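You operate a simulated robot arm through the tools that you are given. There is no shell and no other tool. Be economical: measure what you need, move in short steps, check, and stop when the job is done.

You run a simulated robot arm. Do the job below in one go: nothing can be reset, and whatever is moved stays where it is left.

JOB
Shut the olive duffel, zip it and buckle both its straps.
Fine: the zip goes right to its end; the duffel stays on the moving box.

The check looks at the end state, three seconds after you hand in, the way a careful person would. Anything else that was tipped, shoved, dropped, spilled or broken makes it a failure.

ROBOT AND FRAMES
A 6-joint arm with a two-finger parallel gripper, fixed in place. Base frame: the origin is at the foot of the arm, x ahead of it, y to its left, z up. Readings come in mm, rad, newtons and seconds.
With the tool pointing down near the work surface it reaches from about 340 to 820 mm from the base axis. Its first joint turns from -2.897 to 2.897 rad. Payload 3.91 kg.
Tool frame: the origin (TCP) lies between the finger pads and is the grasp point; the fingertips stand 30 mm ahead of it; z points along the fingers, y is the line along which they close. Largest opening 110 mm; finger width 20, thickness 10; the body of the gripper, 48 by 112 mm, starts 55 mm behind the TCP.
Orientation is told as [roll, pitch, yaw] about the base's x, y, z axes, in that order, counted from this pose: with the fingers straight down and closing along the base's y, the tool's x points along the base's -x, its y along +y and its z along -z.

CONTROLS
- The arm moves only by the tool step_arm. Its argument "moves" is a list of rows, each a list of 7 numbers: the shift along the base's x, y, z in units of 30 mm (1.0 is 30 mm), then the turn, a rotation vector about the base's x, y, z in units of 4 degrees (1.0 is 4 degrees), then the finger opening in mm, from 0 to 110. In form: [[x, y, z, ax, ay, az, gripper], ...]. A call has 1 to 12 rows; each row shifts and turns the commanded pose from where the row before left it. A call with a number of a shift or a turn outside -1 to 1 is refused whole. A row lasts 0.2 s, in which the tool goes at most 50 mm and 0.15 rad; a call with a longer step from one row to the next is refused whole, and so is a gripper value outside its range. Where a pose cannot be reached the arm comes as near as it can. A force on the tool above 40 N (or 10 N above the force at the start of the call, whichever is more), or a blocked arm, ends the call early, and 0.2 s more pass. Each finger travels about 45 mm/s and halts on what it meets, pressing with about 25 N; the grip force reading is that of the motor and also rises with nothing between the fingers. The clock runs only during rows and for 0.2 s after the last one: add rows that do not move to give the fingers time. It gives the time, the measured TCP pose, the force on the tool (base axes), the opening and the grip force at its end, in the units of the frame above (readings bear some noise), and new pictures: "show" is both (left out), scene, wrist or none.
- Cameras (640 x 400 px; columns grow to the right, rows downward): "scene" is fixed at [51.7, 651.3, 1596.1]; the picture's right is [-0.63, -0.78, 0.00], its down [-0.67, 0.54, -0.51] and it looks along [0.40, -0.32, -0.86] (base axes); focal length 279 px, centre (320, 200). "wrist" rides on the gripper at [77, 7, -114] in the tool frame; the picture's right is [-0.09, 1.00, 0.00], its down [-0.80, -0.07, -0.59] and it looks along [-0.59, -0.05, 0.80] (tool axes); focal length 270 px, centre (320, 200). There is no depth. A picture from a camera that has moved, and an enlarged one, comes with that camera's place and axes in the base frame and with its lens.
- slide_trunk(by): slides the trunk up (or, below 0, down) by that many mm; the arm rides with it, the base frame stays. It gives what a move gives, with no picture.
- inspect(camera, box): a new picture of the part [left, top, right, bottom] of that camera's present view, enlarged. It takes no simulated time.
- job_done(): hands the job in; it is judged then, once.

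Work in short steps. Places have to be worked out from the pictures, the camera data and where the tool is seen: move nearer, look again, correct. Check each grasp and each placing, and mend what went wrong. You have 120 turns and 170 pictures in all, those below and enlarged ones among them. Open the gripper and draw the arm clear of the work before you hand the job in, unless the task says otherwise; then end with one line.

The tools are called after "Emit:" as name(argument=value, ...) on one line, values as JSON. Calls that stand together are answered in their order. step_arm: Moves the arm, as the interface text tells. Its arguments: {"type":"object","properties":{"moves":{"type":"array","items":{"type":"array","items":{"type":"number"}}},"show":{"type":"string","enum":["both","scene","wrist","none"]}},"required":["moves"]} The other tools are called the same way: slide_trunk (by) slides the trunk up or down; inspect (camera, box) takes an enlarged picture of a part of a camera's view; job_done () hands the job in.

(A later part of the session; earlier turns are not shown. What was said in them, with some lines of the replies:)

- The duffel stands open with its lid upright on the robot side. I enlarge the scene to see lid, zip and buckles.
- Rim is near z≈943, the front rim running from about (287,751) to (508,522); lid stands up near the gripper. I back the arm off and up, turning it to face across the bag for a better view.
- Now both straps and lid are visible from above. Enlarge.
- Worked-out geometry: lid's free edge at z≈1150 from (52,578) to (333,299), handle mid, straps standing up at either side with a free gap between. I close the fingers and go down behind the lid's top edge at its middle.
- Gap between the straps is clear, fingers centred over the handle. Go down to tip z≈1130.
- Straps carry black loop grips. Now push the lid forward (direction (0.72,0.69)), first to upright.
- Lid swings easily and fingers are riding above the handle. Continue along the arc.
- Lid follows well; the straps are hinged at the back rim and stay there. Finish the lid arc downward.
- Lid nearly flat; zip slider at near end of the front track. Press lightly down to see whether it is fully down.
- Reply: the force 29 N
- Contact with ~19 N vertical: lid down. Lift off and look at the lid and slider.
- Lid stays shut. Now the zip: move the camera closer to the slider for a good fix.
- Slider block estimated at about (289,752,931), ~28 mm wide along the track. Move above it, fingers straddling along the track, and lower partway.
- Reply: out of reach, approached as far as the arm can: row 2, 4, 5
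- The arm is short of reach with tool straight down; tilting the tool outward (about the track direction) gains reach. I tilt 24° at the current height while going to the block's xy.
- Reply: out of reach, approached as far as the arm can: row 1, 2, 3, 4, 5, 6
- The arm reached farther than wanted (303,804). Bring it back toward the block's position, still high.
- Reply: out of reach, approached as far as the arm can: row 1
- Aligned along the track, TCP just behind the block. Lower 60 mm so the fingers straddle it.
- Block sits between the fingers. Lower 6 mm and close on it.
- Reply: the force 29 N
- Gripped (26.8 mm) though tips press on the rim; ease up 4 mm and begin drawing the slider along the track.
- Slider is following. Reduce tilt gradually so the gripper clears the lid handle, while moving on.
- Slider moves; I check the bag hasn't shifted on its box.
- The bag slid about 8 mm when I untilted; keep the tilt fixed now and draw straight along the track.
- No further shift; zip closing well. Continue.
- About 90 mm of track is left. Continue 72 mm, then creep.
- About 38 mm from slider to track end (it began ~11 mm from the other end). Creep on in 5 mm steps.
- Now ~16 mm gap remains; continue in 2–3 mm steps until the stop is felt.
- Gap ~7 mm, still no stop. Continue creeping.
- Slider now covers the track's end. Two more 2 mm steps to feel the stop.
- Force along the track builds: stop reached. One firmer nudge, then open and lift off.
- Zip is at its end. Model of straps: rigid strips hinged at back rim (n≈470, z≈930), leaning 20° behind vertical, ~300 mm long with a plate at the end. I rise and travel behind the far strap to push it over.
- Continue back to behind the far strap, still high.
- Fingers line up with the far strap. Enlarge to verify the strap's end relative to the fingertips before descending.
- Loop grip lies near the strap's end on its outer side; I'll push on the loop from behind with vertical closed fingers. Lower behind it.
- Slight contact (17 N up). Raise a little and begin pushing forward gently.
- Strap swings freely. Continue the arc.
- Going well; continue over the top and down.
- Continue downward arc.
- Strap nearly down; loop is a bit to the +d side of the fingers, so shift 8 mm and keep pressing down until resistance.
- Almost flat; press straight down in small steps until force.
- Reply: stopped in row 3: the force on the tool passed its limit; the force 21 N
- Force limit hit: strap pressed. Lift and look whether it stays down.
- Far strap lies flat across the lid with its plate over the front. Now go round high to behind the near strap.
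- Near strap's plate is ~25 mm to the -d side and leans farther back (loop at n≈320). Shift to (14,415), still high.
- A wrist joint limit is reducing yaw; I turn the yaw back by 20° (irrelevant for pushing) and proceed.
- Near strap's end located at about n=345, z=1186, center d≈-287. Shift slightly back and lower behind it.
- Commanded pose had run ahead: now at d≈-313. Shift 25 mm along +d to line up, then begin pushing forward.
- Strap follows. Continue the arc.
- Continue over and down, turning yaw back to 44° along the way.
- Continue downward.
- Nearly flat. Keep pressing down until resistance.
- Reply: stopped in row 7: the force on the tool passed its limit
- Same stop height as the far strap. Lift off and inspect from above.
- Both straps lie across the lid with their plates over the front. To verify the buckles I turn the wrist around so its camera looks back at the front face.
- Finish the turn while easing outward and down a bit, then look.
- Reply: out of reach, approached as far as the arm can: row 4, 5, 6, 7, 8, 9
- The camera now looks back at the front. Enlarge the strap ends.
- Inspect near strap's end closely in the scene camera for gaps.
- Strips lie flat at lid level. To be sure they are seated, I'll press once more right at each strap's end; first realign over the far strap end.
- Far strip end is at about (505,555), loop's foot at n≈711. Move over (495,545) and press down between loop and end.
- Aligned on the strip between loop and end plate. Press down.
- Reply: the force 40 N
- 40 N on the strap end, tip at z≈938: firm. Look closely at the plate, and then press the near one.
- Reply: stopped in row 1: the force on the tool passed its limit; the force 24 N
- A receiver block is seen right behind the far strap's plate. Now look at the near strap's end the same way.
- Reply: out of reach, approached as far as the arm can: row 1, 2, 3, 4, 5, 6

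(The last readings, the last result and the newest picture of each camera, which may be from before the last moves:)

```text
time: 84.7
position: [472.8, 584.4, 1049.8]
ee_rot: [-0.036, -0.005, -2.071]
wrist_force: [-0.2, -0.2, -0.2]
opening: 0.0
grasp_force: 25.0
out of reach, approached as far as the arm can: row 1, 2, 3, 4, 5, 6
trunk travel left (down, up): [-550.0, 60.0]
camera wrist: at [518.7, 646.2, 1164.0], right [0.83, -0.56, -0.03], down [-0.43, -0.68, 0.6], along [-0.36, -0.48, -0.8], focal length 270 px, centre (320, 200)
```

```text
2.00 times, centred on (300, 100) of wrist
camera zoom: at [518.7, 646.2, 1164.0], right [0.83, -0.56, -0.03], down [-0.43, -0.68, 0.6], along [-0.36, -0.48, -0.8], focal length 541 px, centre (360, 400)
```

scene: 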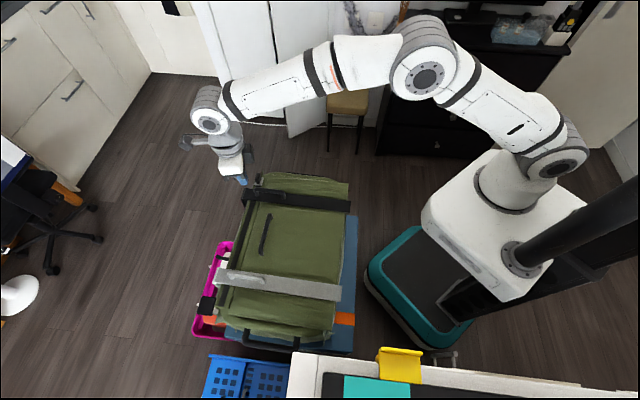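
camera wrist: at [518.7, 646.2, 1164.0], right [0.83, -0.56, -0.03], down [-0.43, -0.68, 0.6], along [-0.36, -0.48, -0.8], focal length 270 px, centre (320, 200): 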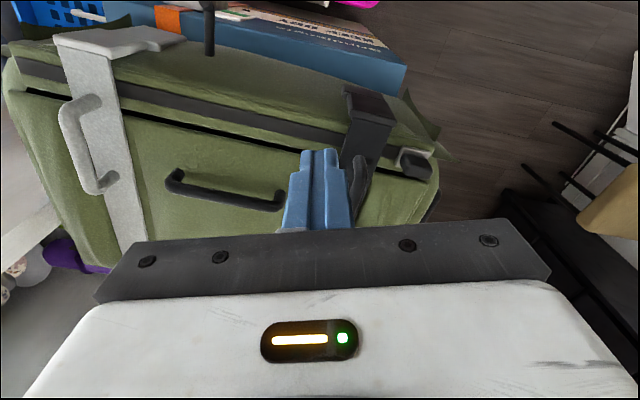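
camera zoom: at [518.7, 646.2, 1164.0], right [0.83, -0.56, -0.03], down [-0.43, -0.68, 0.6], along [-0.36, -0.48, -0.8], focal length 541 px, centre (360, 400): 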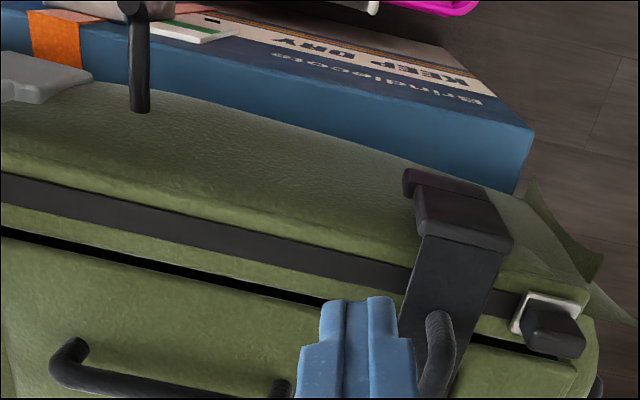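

Enlarge near strap's end from here.

Emit:
inspect(camera="wrist", box=[20, 0, 240, 110])

```text
2.91 times, centred on (130, 55) of wrist
camera zoom: at [518.7, 646.2, 1164.0], right [0.83, -0.56, -0.03], down [-0.43, -0.68, 0.6], along [-0.36, -0.48, -0.8], focal length 786 px, centre (873, 622)
```

zoom: 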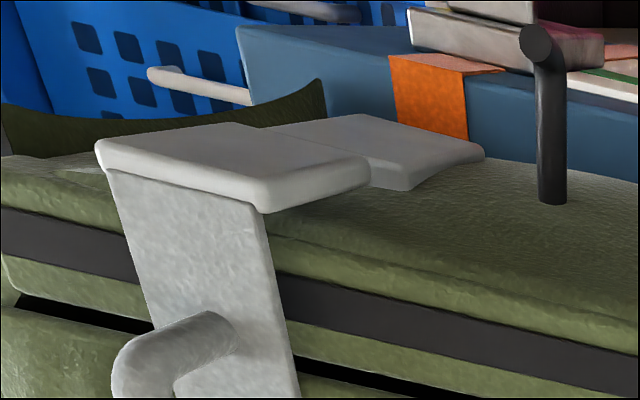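

Plate overlaps its receiver on the front here too. I'll also press the near strap's end once for certainty: tilt the tool outward for reach and go over it.

Emit:
step_arm(moves=[[0, 0, 0.2, 0.694, -0.72, 0, 0], [0, 0, 0, 0.694, -0.72, 0, 0], [0, 0, 0, 0.694, -0.72, 0, 0], [0, 0, 0, 0.694, -0.72, 0, 0], [0, 0, 0, 0.694, -0.72, 0, 0], [0, 0, 0, 0, 0, 0, 0]])

```text
time: 86.1
position: [512.5, 553.7, 1054.6]
ee_rot: [0.073, 0.33, -2.085]
wrist_force: [-0.3, -0.6, 0.4]
opening: 0.0
grasp_force: 25.4
out of reach, approached as far as the arm can: row 1, 2, 3, 4, 5
trunk travel left (down, up): [-550.0, 60.0]
camera wrist: at [527.0, 585.7, 1189.1], right [0.81, -0.58, 0.04], down [-0.57, -0.77, 0.3], along [-0.14, -0.26, -0.95], focal length 270 px, centre (320, 200)
```

scene: 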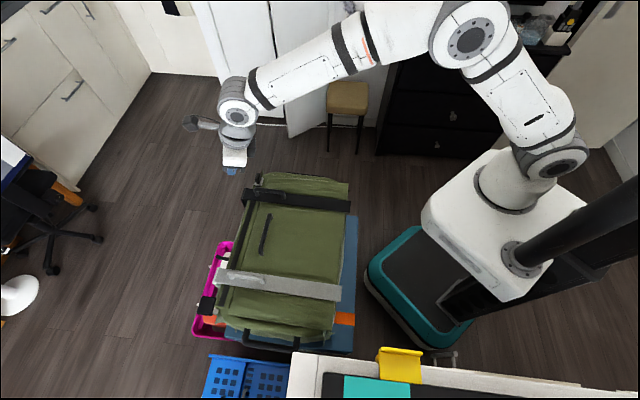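
wrist: 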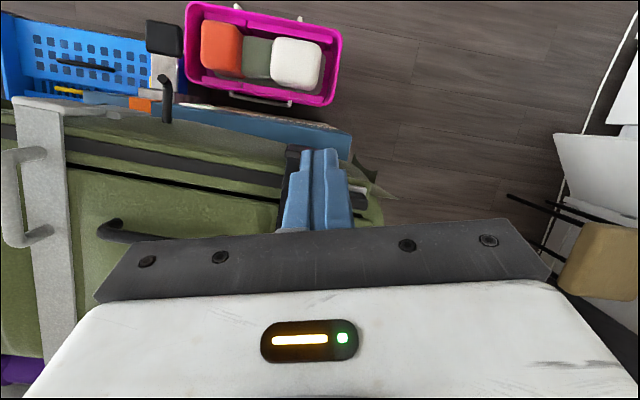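

A wrist limit blocks that with this yaw. Raise, undo the tilt and turn the yaw back.

Emit:
step_arm(moves=[[0, 0, 0.8, -0.694, 0.72, 0, 0], [0, 0, 0.8, -0.694, 0.72, 0, 0], [0, 0, 0.5, -0.694, 0.72, 0, 0], [0, 0, 0, -0.694, 0.72, 0, 0], [-0.2, -0.2, 0, -0.694, 0.72, 0, 0], [-0.4, -0.4, 0, 0, 0, 1, 0], [-0.4, -0.4, 0, 0, 0, 1, 0], [0, 0, 0, 0, 0, 1, 0], [0, 0, 0, 0, 0, 1, 0], [0, 0, 0, 0, 0, 1, 0], [0, 0, 0, 0, 0, 1, 0], [0, 0, 0, 0, 0, 1, 0]], show="none")

Emit:
step_arm(moves=[[0, 0, 0, 0, 0, 1, 0], [0, 0, 0, 0, 0, 1, 0], [0, 0, 0, 0, 0, 1, 0], [0, 0, 0, 0, 0, 1, 0], [0, 0, 0, 0, 0, 1, 0], [0, 0, 0, 0, 0, 1, 0], [0, 0, 0, 0, 0, 1, 0], [0, 0, 0, 0, 0, 1, 0], [0, 0, 0, 0, 0, 1, 0], [0, 0, 0, 0, 0, 1, 0], [0, 0, 0, 0, 0, 1, 0], [0, 0, 0, 0, 0, 1, 0]], show="none")

Emit:
step_arm(moves=[[0, 0, 0, 0, 0, 1, 0], [0, 0, 0, 0, 0, 1, 0], [0, 0, 0, 0, 0, 1, 0], [0, 0, 0, 0, 0, 1, 0], [0, 0, 0, 0, 0, 1, 0], [0, 0, 0, 0, 0, 1, 0], [0, 0, 0, 0, 0, 1, 0], [0, 0, 0, 0, 0, 1, 0], [0, 0, 0, 0, 0, 1, 0], [0, 0, 0, 0, 0, 1, 0], [0, 0, 0, 0, 0, 1, 0], [0, 0, 0, 0, 0, 1, 0]])

```text
time: 88.7
position: [481.6, 524.3, 1118.3]
ee_rot: [-0.017, -0.009, -1.619]
wrist_force: [0.3, -0.6, -0.1]
opening: 0.2
grasp_force: 25.4
trunk travel left (down, up): [-550.0, 60.0]
```

```text
time: 91.3
position: [482.3, 524.5, 1118.8]
ee_rot: [-0.016, -0.009, -0.78]
wrist_force: [-0.1, -0.8, 0.1]
opening: 0.0
grasp_force: 25.1
trunk travel left (down, up): [-550.0, 60.0]
```

```text
time: 93.9
position: [481.0, 524.4, 1119.3]
ee_rot: [-0.017, -0.009, 0.058]
wrist_force: [0.0, -0.7, -0.7]
opening: 0.0
grasp_force: 24.7
trunk travel left (down, up): [-550.0, 60.0]
camera wrist: at [402.1, 528.0, 1232.5], right [0.03, 1.0, -0.01], down [0.8, -0.02, 0.6], along [0.6, -0.03, -0.8], focal length 270 px, centre (320, 200)
```

scene: 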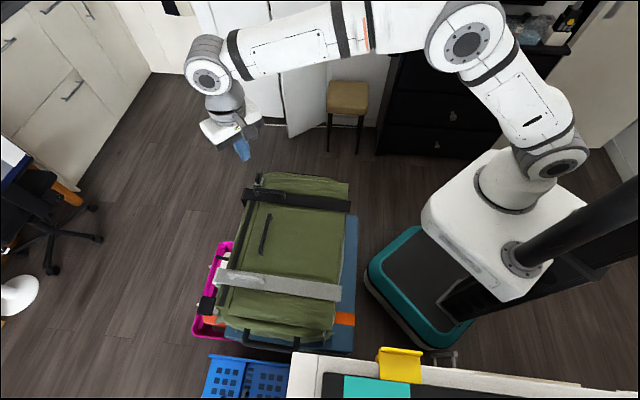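
wrist: 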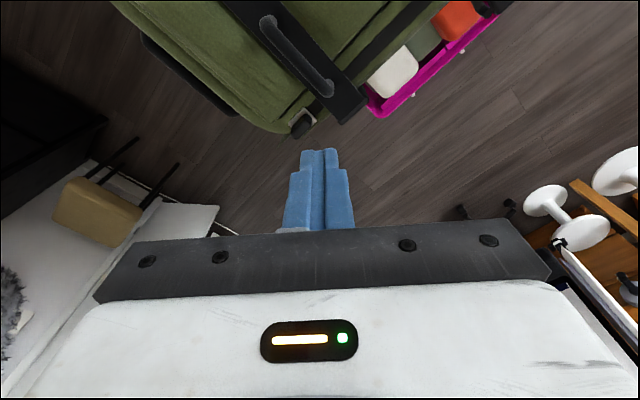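

Now go over the near strap's end with an outward tilt.

Emit:
step_arm(moves=[[-0.7, 0.885, 0, 0.694, -0.72, 0, 0], [-0.7, 0.885, 0, 0.694, -0.72, 0, 0], [-0.7, 0.885, 0, 0.694, -0.72, 0, 0], [-0.7, 0.885, 0, 0.694, -0.72, 0, 0], [-0.7, 0.885, 0, 0.694, -0.72, 0, 0], [-0.7, 0.885, -0.5, 0, 0, 0, 0], [-0.7, 0.885, -0.7, 0, 0, 0, 0], [0, 0, -0.8, 0, 0, 0, 0], [0, 0, 0, 0, 0, 0, 0]])

Emit:
inspect(camera="wrist", box=[200, 30, 440, 210])

```text
time: 95.9
position: [334.9, 711.8, 1057.6]
ee_rot: [0.217, -0.271, 0.022]
wrist_force: [0.4, -0.9, -0.5]
opening: 0.2
grasp_force: 25.4
trunk travel left (down, up): [-550.0, 60.0]
camera wrist: at [230.0, 690.1, 1146.6], right [0.01, 0.97, 0.23], down [0.62, -0.18, 0.76], along [0.78, 0.14, -0.61], focal length 270 px, centre (320, 200)
```

scene: 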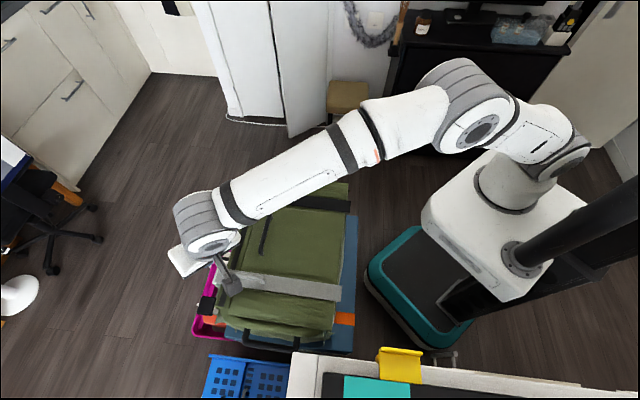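
wrist: 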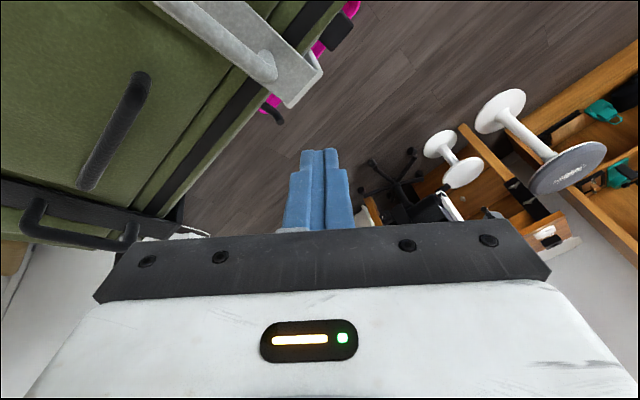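

```text
2.22 times, centred on (320, 120) of wrist
camera zoom: at [230.0, 690.1, 1146.6], right [0.01, 0.97, 0.23], down [0.62, -0.18, 0.76], along [0.78, 0.14, -0.61], focal length 601 px, centre (320, 378)
```

zoom: 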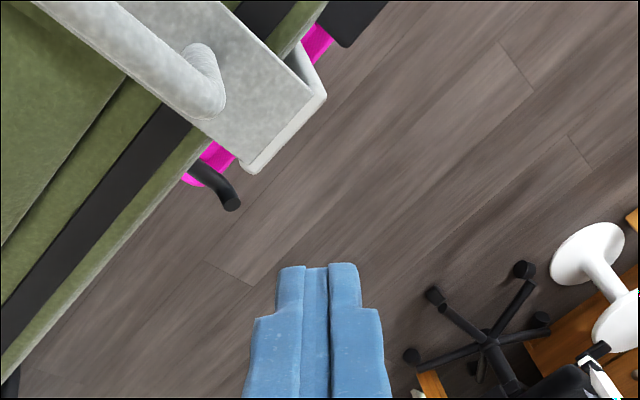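

Strip end is at about (341,724). Shift back ~10 mm so the tip lands between loop foot and end, and press.

Emit:
step_arm(moves=[[-0.33, -0.14, -0.3, 0, 0, 0, 0], [0, 0, -0.7, 0, 0, 0, 0], [0, 0, -0.7, 0, 0, 0, 0], [0, 0, -0.7, 0, 0, 0, 0], [0, 0, -0.3, 0, 0, 0, 0], [0, 0, -0.2, 0, 0, 0, 0], [0, 0, -0.2, 0, 0, 0, 0], [0, 0, -0.2, 0, 0, 0, 0]])

Emit:
inspect(camera="wrist", box=[200, 30, 440, 210])

```text
time: 97.2
position: [327.9, 711.2, 982.9]
ee_rot: [0.235, -0.277, 0.021]
wrist_force: [0.2, 0.7, 2.8]
opening: 0.0
grasp_force: 24.9
trunk travel left (down, up): [-550.0, 60.0]
stopped in row 6: the force on the tool passed its limit (the readings are from after the stop); the commanded pose is now the measured one
camera wrist: at [221.7, 688.4, 1071.6], right [0.0, 0.97, 0.25], down [0.62, -0.2, 0.76], along [0.78, 0.15, -0.6], focal length 270 px, centre (320, 200)
```

scene: 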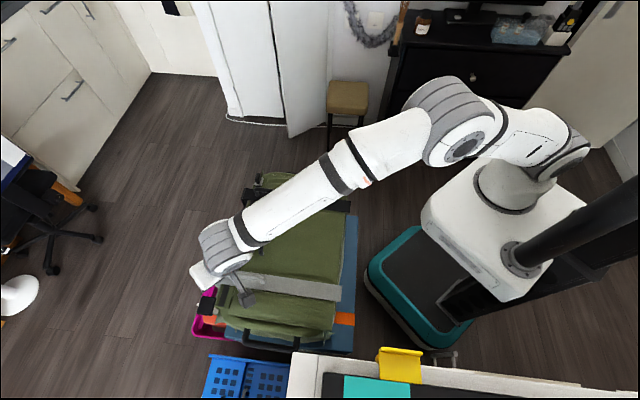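
wrist: 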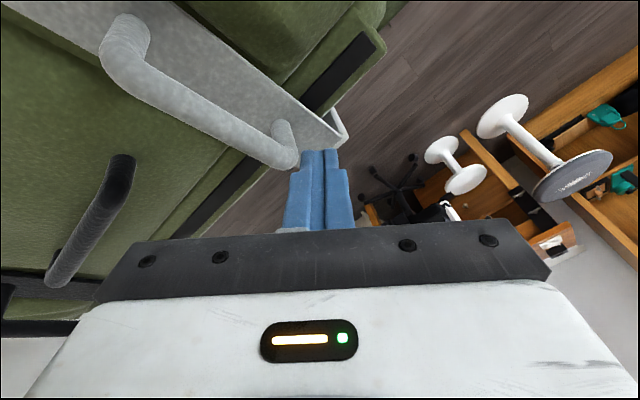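

```text
2.22 times, centred on (320, 120) of wrist
camera zoom: at [221.7, 688.4, 1071.6], right [0.0, 0.97, 0.25], down [0.62, -0.2, 0.76], along [0.78, 0.15, -0.6], focal length 601 px, centre (320, 378)
```

zoom: 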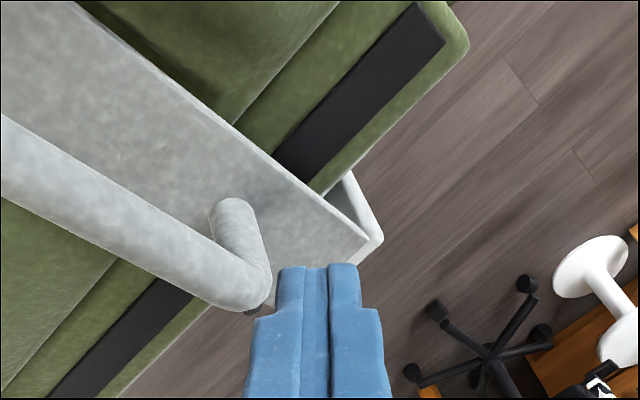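

Contact at tip z≈955, higher than the far one (938). Press again slowly here and see whether it gives.

Emit:
step_arm(moves=[[0, 0, -0.1, 0, 0, 0, 0], [0, 0, -0.1, 0, 0, 0, 0], [0, 0, -0.1, 0, 0, 0, 0], [0, 0, -0.1, 0, 0, 0, 0], [0, 0, -0.1, 0, 0, 0, 0], [0, 0, -0.1, 0, 0, 0, 0], [0, 0, -0.1, 0, 0, 0, 0]])

Emit:
inspect(camera="wrist", box=[200, 30, 440, 210])

```text
time: 98.2
position: [327.5, 712.1, 981.3]
ee_rot: [0.251, -0.286, 0.017]
wrist_force: [-2.1, -6.8, 15.9]
opening: 0.0
grasp_force: 24.8
trunk travel left (down, up): [-550.0, 60.0]
stopped in row 5: the force on the tool passed its limit (the readings are from after the stop); the commanded pose is now the measured one
camera wrist: at [221.3, 687.8, 1069.1], right [0.0, 0.96, 0.26], down [0.62, -0.21, 0.76], along [0.79, 0.16, -0.59], focal length 270 px, centre (320, 200)
```

scene: 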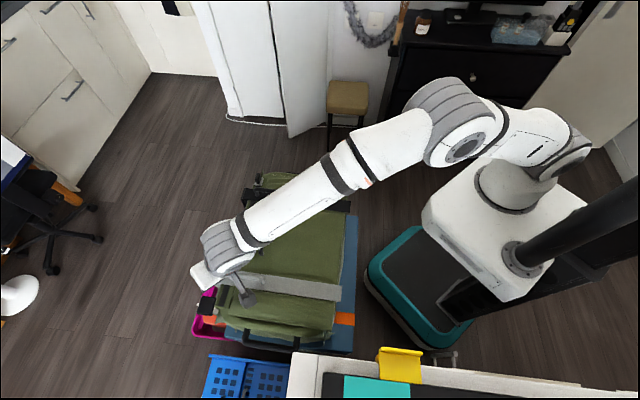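
wrist: 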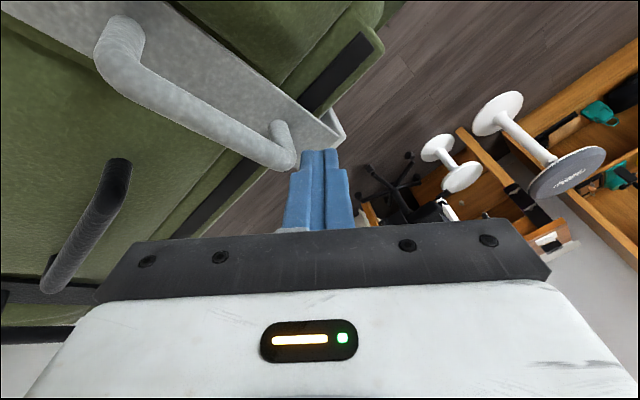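

```text
2.22 times, centred on (320, 120) of wrist
camera zoom: at [221.3, 687.8, 1069.1], right [0.0, 0.96, 0.26], down [0.62, -0.21, 0.76], along [0.79, 0.16, -0.59], focal length 601 px, centre (320, 378)
```

zoom: 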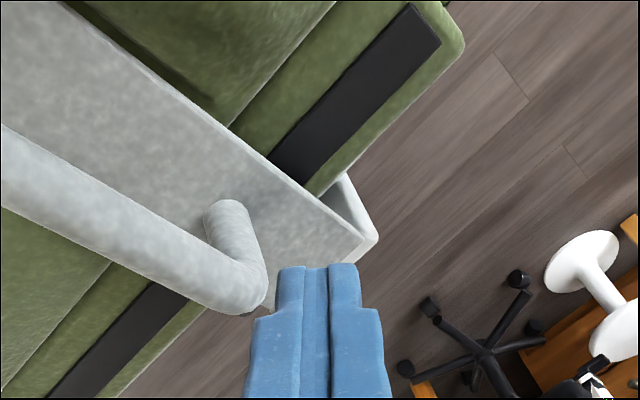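

Triangulating the strip's corner gives z≈938, same as the far strap; the finger was likely resting on the loop bend. Shift clear of the loop and press once more.

Emit:
step_arm(moves=[[0, 0, 0.7, 0, 0, 0, 0], [-0.2, 0.4, 0, 0, 0, 0, 0], [0, 0, -0.6, 0, 0, 0, 0], [0, 0, -0.2, 0, 0, 0, 0], [0, 0, -0.2, 0, 0, 0, 0], [0, 0, -0.15, 0, 0, 0, 0], [0, 0, -0.15, 0, 0, 0, 0], [0, 0, -0.15, 0, 0, 0, 0]], show="wrist")

```text
time: 99.9
position: [324.6, 726.0, 970.1]
ee_rot: [0.267, -0.287, 0.01]
wrist_force: [-2.0, -9.5, 18.5]
opening: 0.0
grasp_force: 25.0
trunk travel left (down, up): [-550.0, 60.0]
stopped in row 8: the force on the tool passed its limit (the readings are from after the stop); the commanded pose is now the measured one
camera wrist: at [217.6, 701.5, 1057.0], right [0.0, 0.96, 0.28], down [0.61, -0.22, 0.76], along [0.79, 0.17, -0.59], focal length 270 px, centre (320, 200)
```

wrist: 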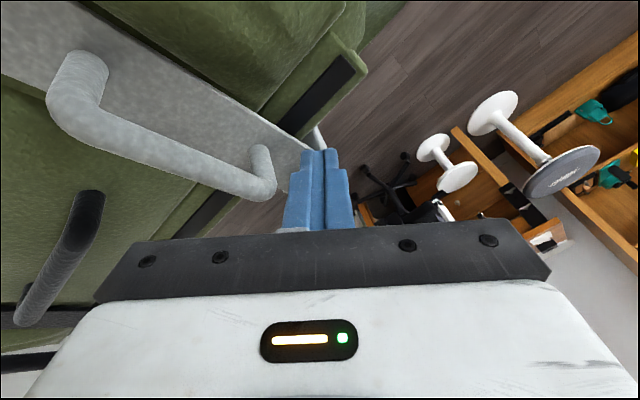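

Firm at tip z≈941, matching the far strap: both are seated. Lift, untilt and draw the arm clear with the gripper open.

Emit:
step_arm(moves=[[0, 0, 0.7, 0, 0, 0, 0], [0, 0, 1, 0, 0, 0, 0], [0, 0, 1, 0, 0, 0, 0], [0, 0, 1, -0.694, 0.72, 0, 0], [0, 0, 1, -0.694, 0.72, 0, 50], [-0.5, -0.5, 1, -0.694, 0.72, 0, 110], [-0.5, -0.6, 1, -0.694, 0.72, 0, 110], [-0.3, -0.8, 1, -0.694, 0.72, 0, 110], [0, -0.8, 1, 0, 0, 0, 110], [0, -0.9, 1, 0, 0, 0, 110], [0, -0.9, 0.5, 0, 0, 0, 110], [0, -0.9, 0, 0, 0, 0, 110]], show="none")

Emit:
step_arm(moves=[[0, -1, 0, 0, 0, 0, 110], [0, -1, 0, 0, 0, 0, 110], [-0.3, -1, 0, 0, 0, 0, 110], [-0.3, -1, 0, 0, 0, 0, 110], [0, -1, 0, 0, 0, 0, 110], [0, 0, 0, 0, 0, 0, 110]])

Emit:
inspect(camera="scene", box=[180, 150, 380, 360])

Emit:
inspect(camera="wrist", box=[180, 0, 640, 240])

```text
time: 102.5
position: [283.6, 564.0, 1271.3]
ee_rot: [0.024, -0.028, 0.051]
wrist_force: [-0.2, 0.3, -1.1]
opening: 109.9
grasp_force: 0.0
trunk travel left (down, up): [-550.0, 60.0]
```

```text
time: 103.9
position: [266.1, 416.2, 1271.0]
ee_rot: [0.023, -0.027, 0.05]
wrist_force: [0.8, 0.8, 0.7]
opening: 110.1
grasp_force: 0.1
trunk travel left (down, up): [-550.0, 60.0]
camera wrist: at [185.3, 415.2, 1384.3], right [0.04, 1.0, 0.03], down [0.79, -0.04, 0.61], along [0.61, 0.0, -0.79], focal length 270 px, centre (320, 200)
```

scene: 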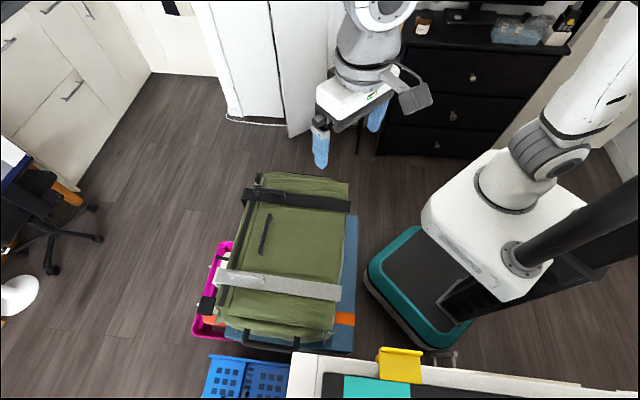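
wrist: 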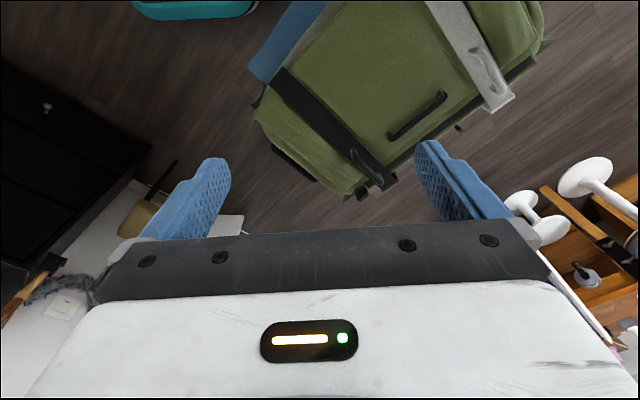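

```text
1.90 times, centred on (280, 255) of scene
camera zoom: at [51.7, 651.3, 1596.1], right [-0.63, -0.78, 0.0], down [-0.67, 0.54, -0.51], along [0.4, -0.32, -0.86], focal length 532 px, centre (396, 95)
```

zoom: 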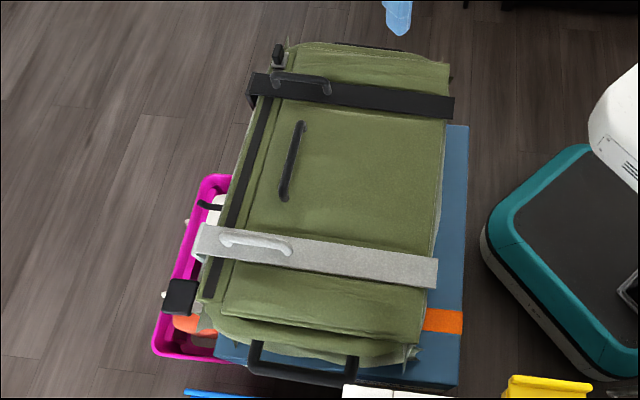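

```text
1.39 times, centred on (410, 120) of wrist
camera zoom: at [185.3, 415.2, 1384.3], right [0.04, 1.0, 0.03], down [0.79, -0.04, 0.61], along [0.61, 0.0, -0.79], focal length 376 px, centre (195, 311)
```

zoom: 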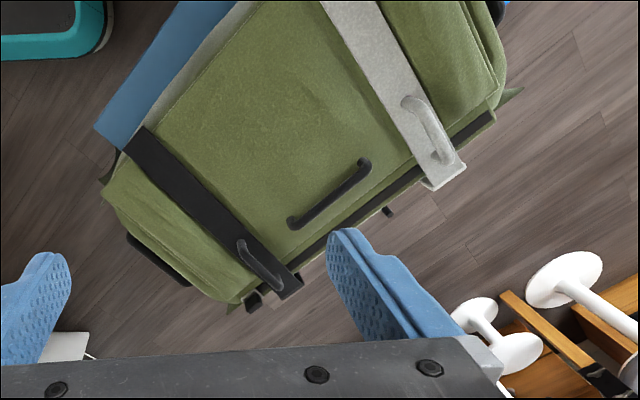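

The lid is shut, the slider is at the far end of the track, both straps are down over the front, the bag is still on the box, and the arm is clear with the gripper open. Handing in.

Emit:
job_done()

```text
The job is handed in.
```

The olive duffel is shut, zipped to the end of its track and strapped on both sides. It is still on the moving box, though it slid about 1 cm there while I pulled the zip. I pressed both straps down firmly, but I never saw the buckles click or got a clear view of them from the front.
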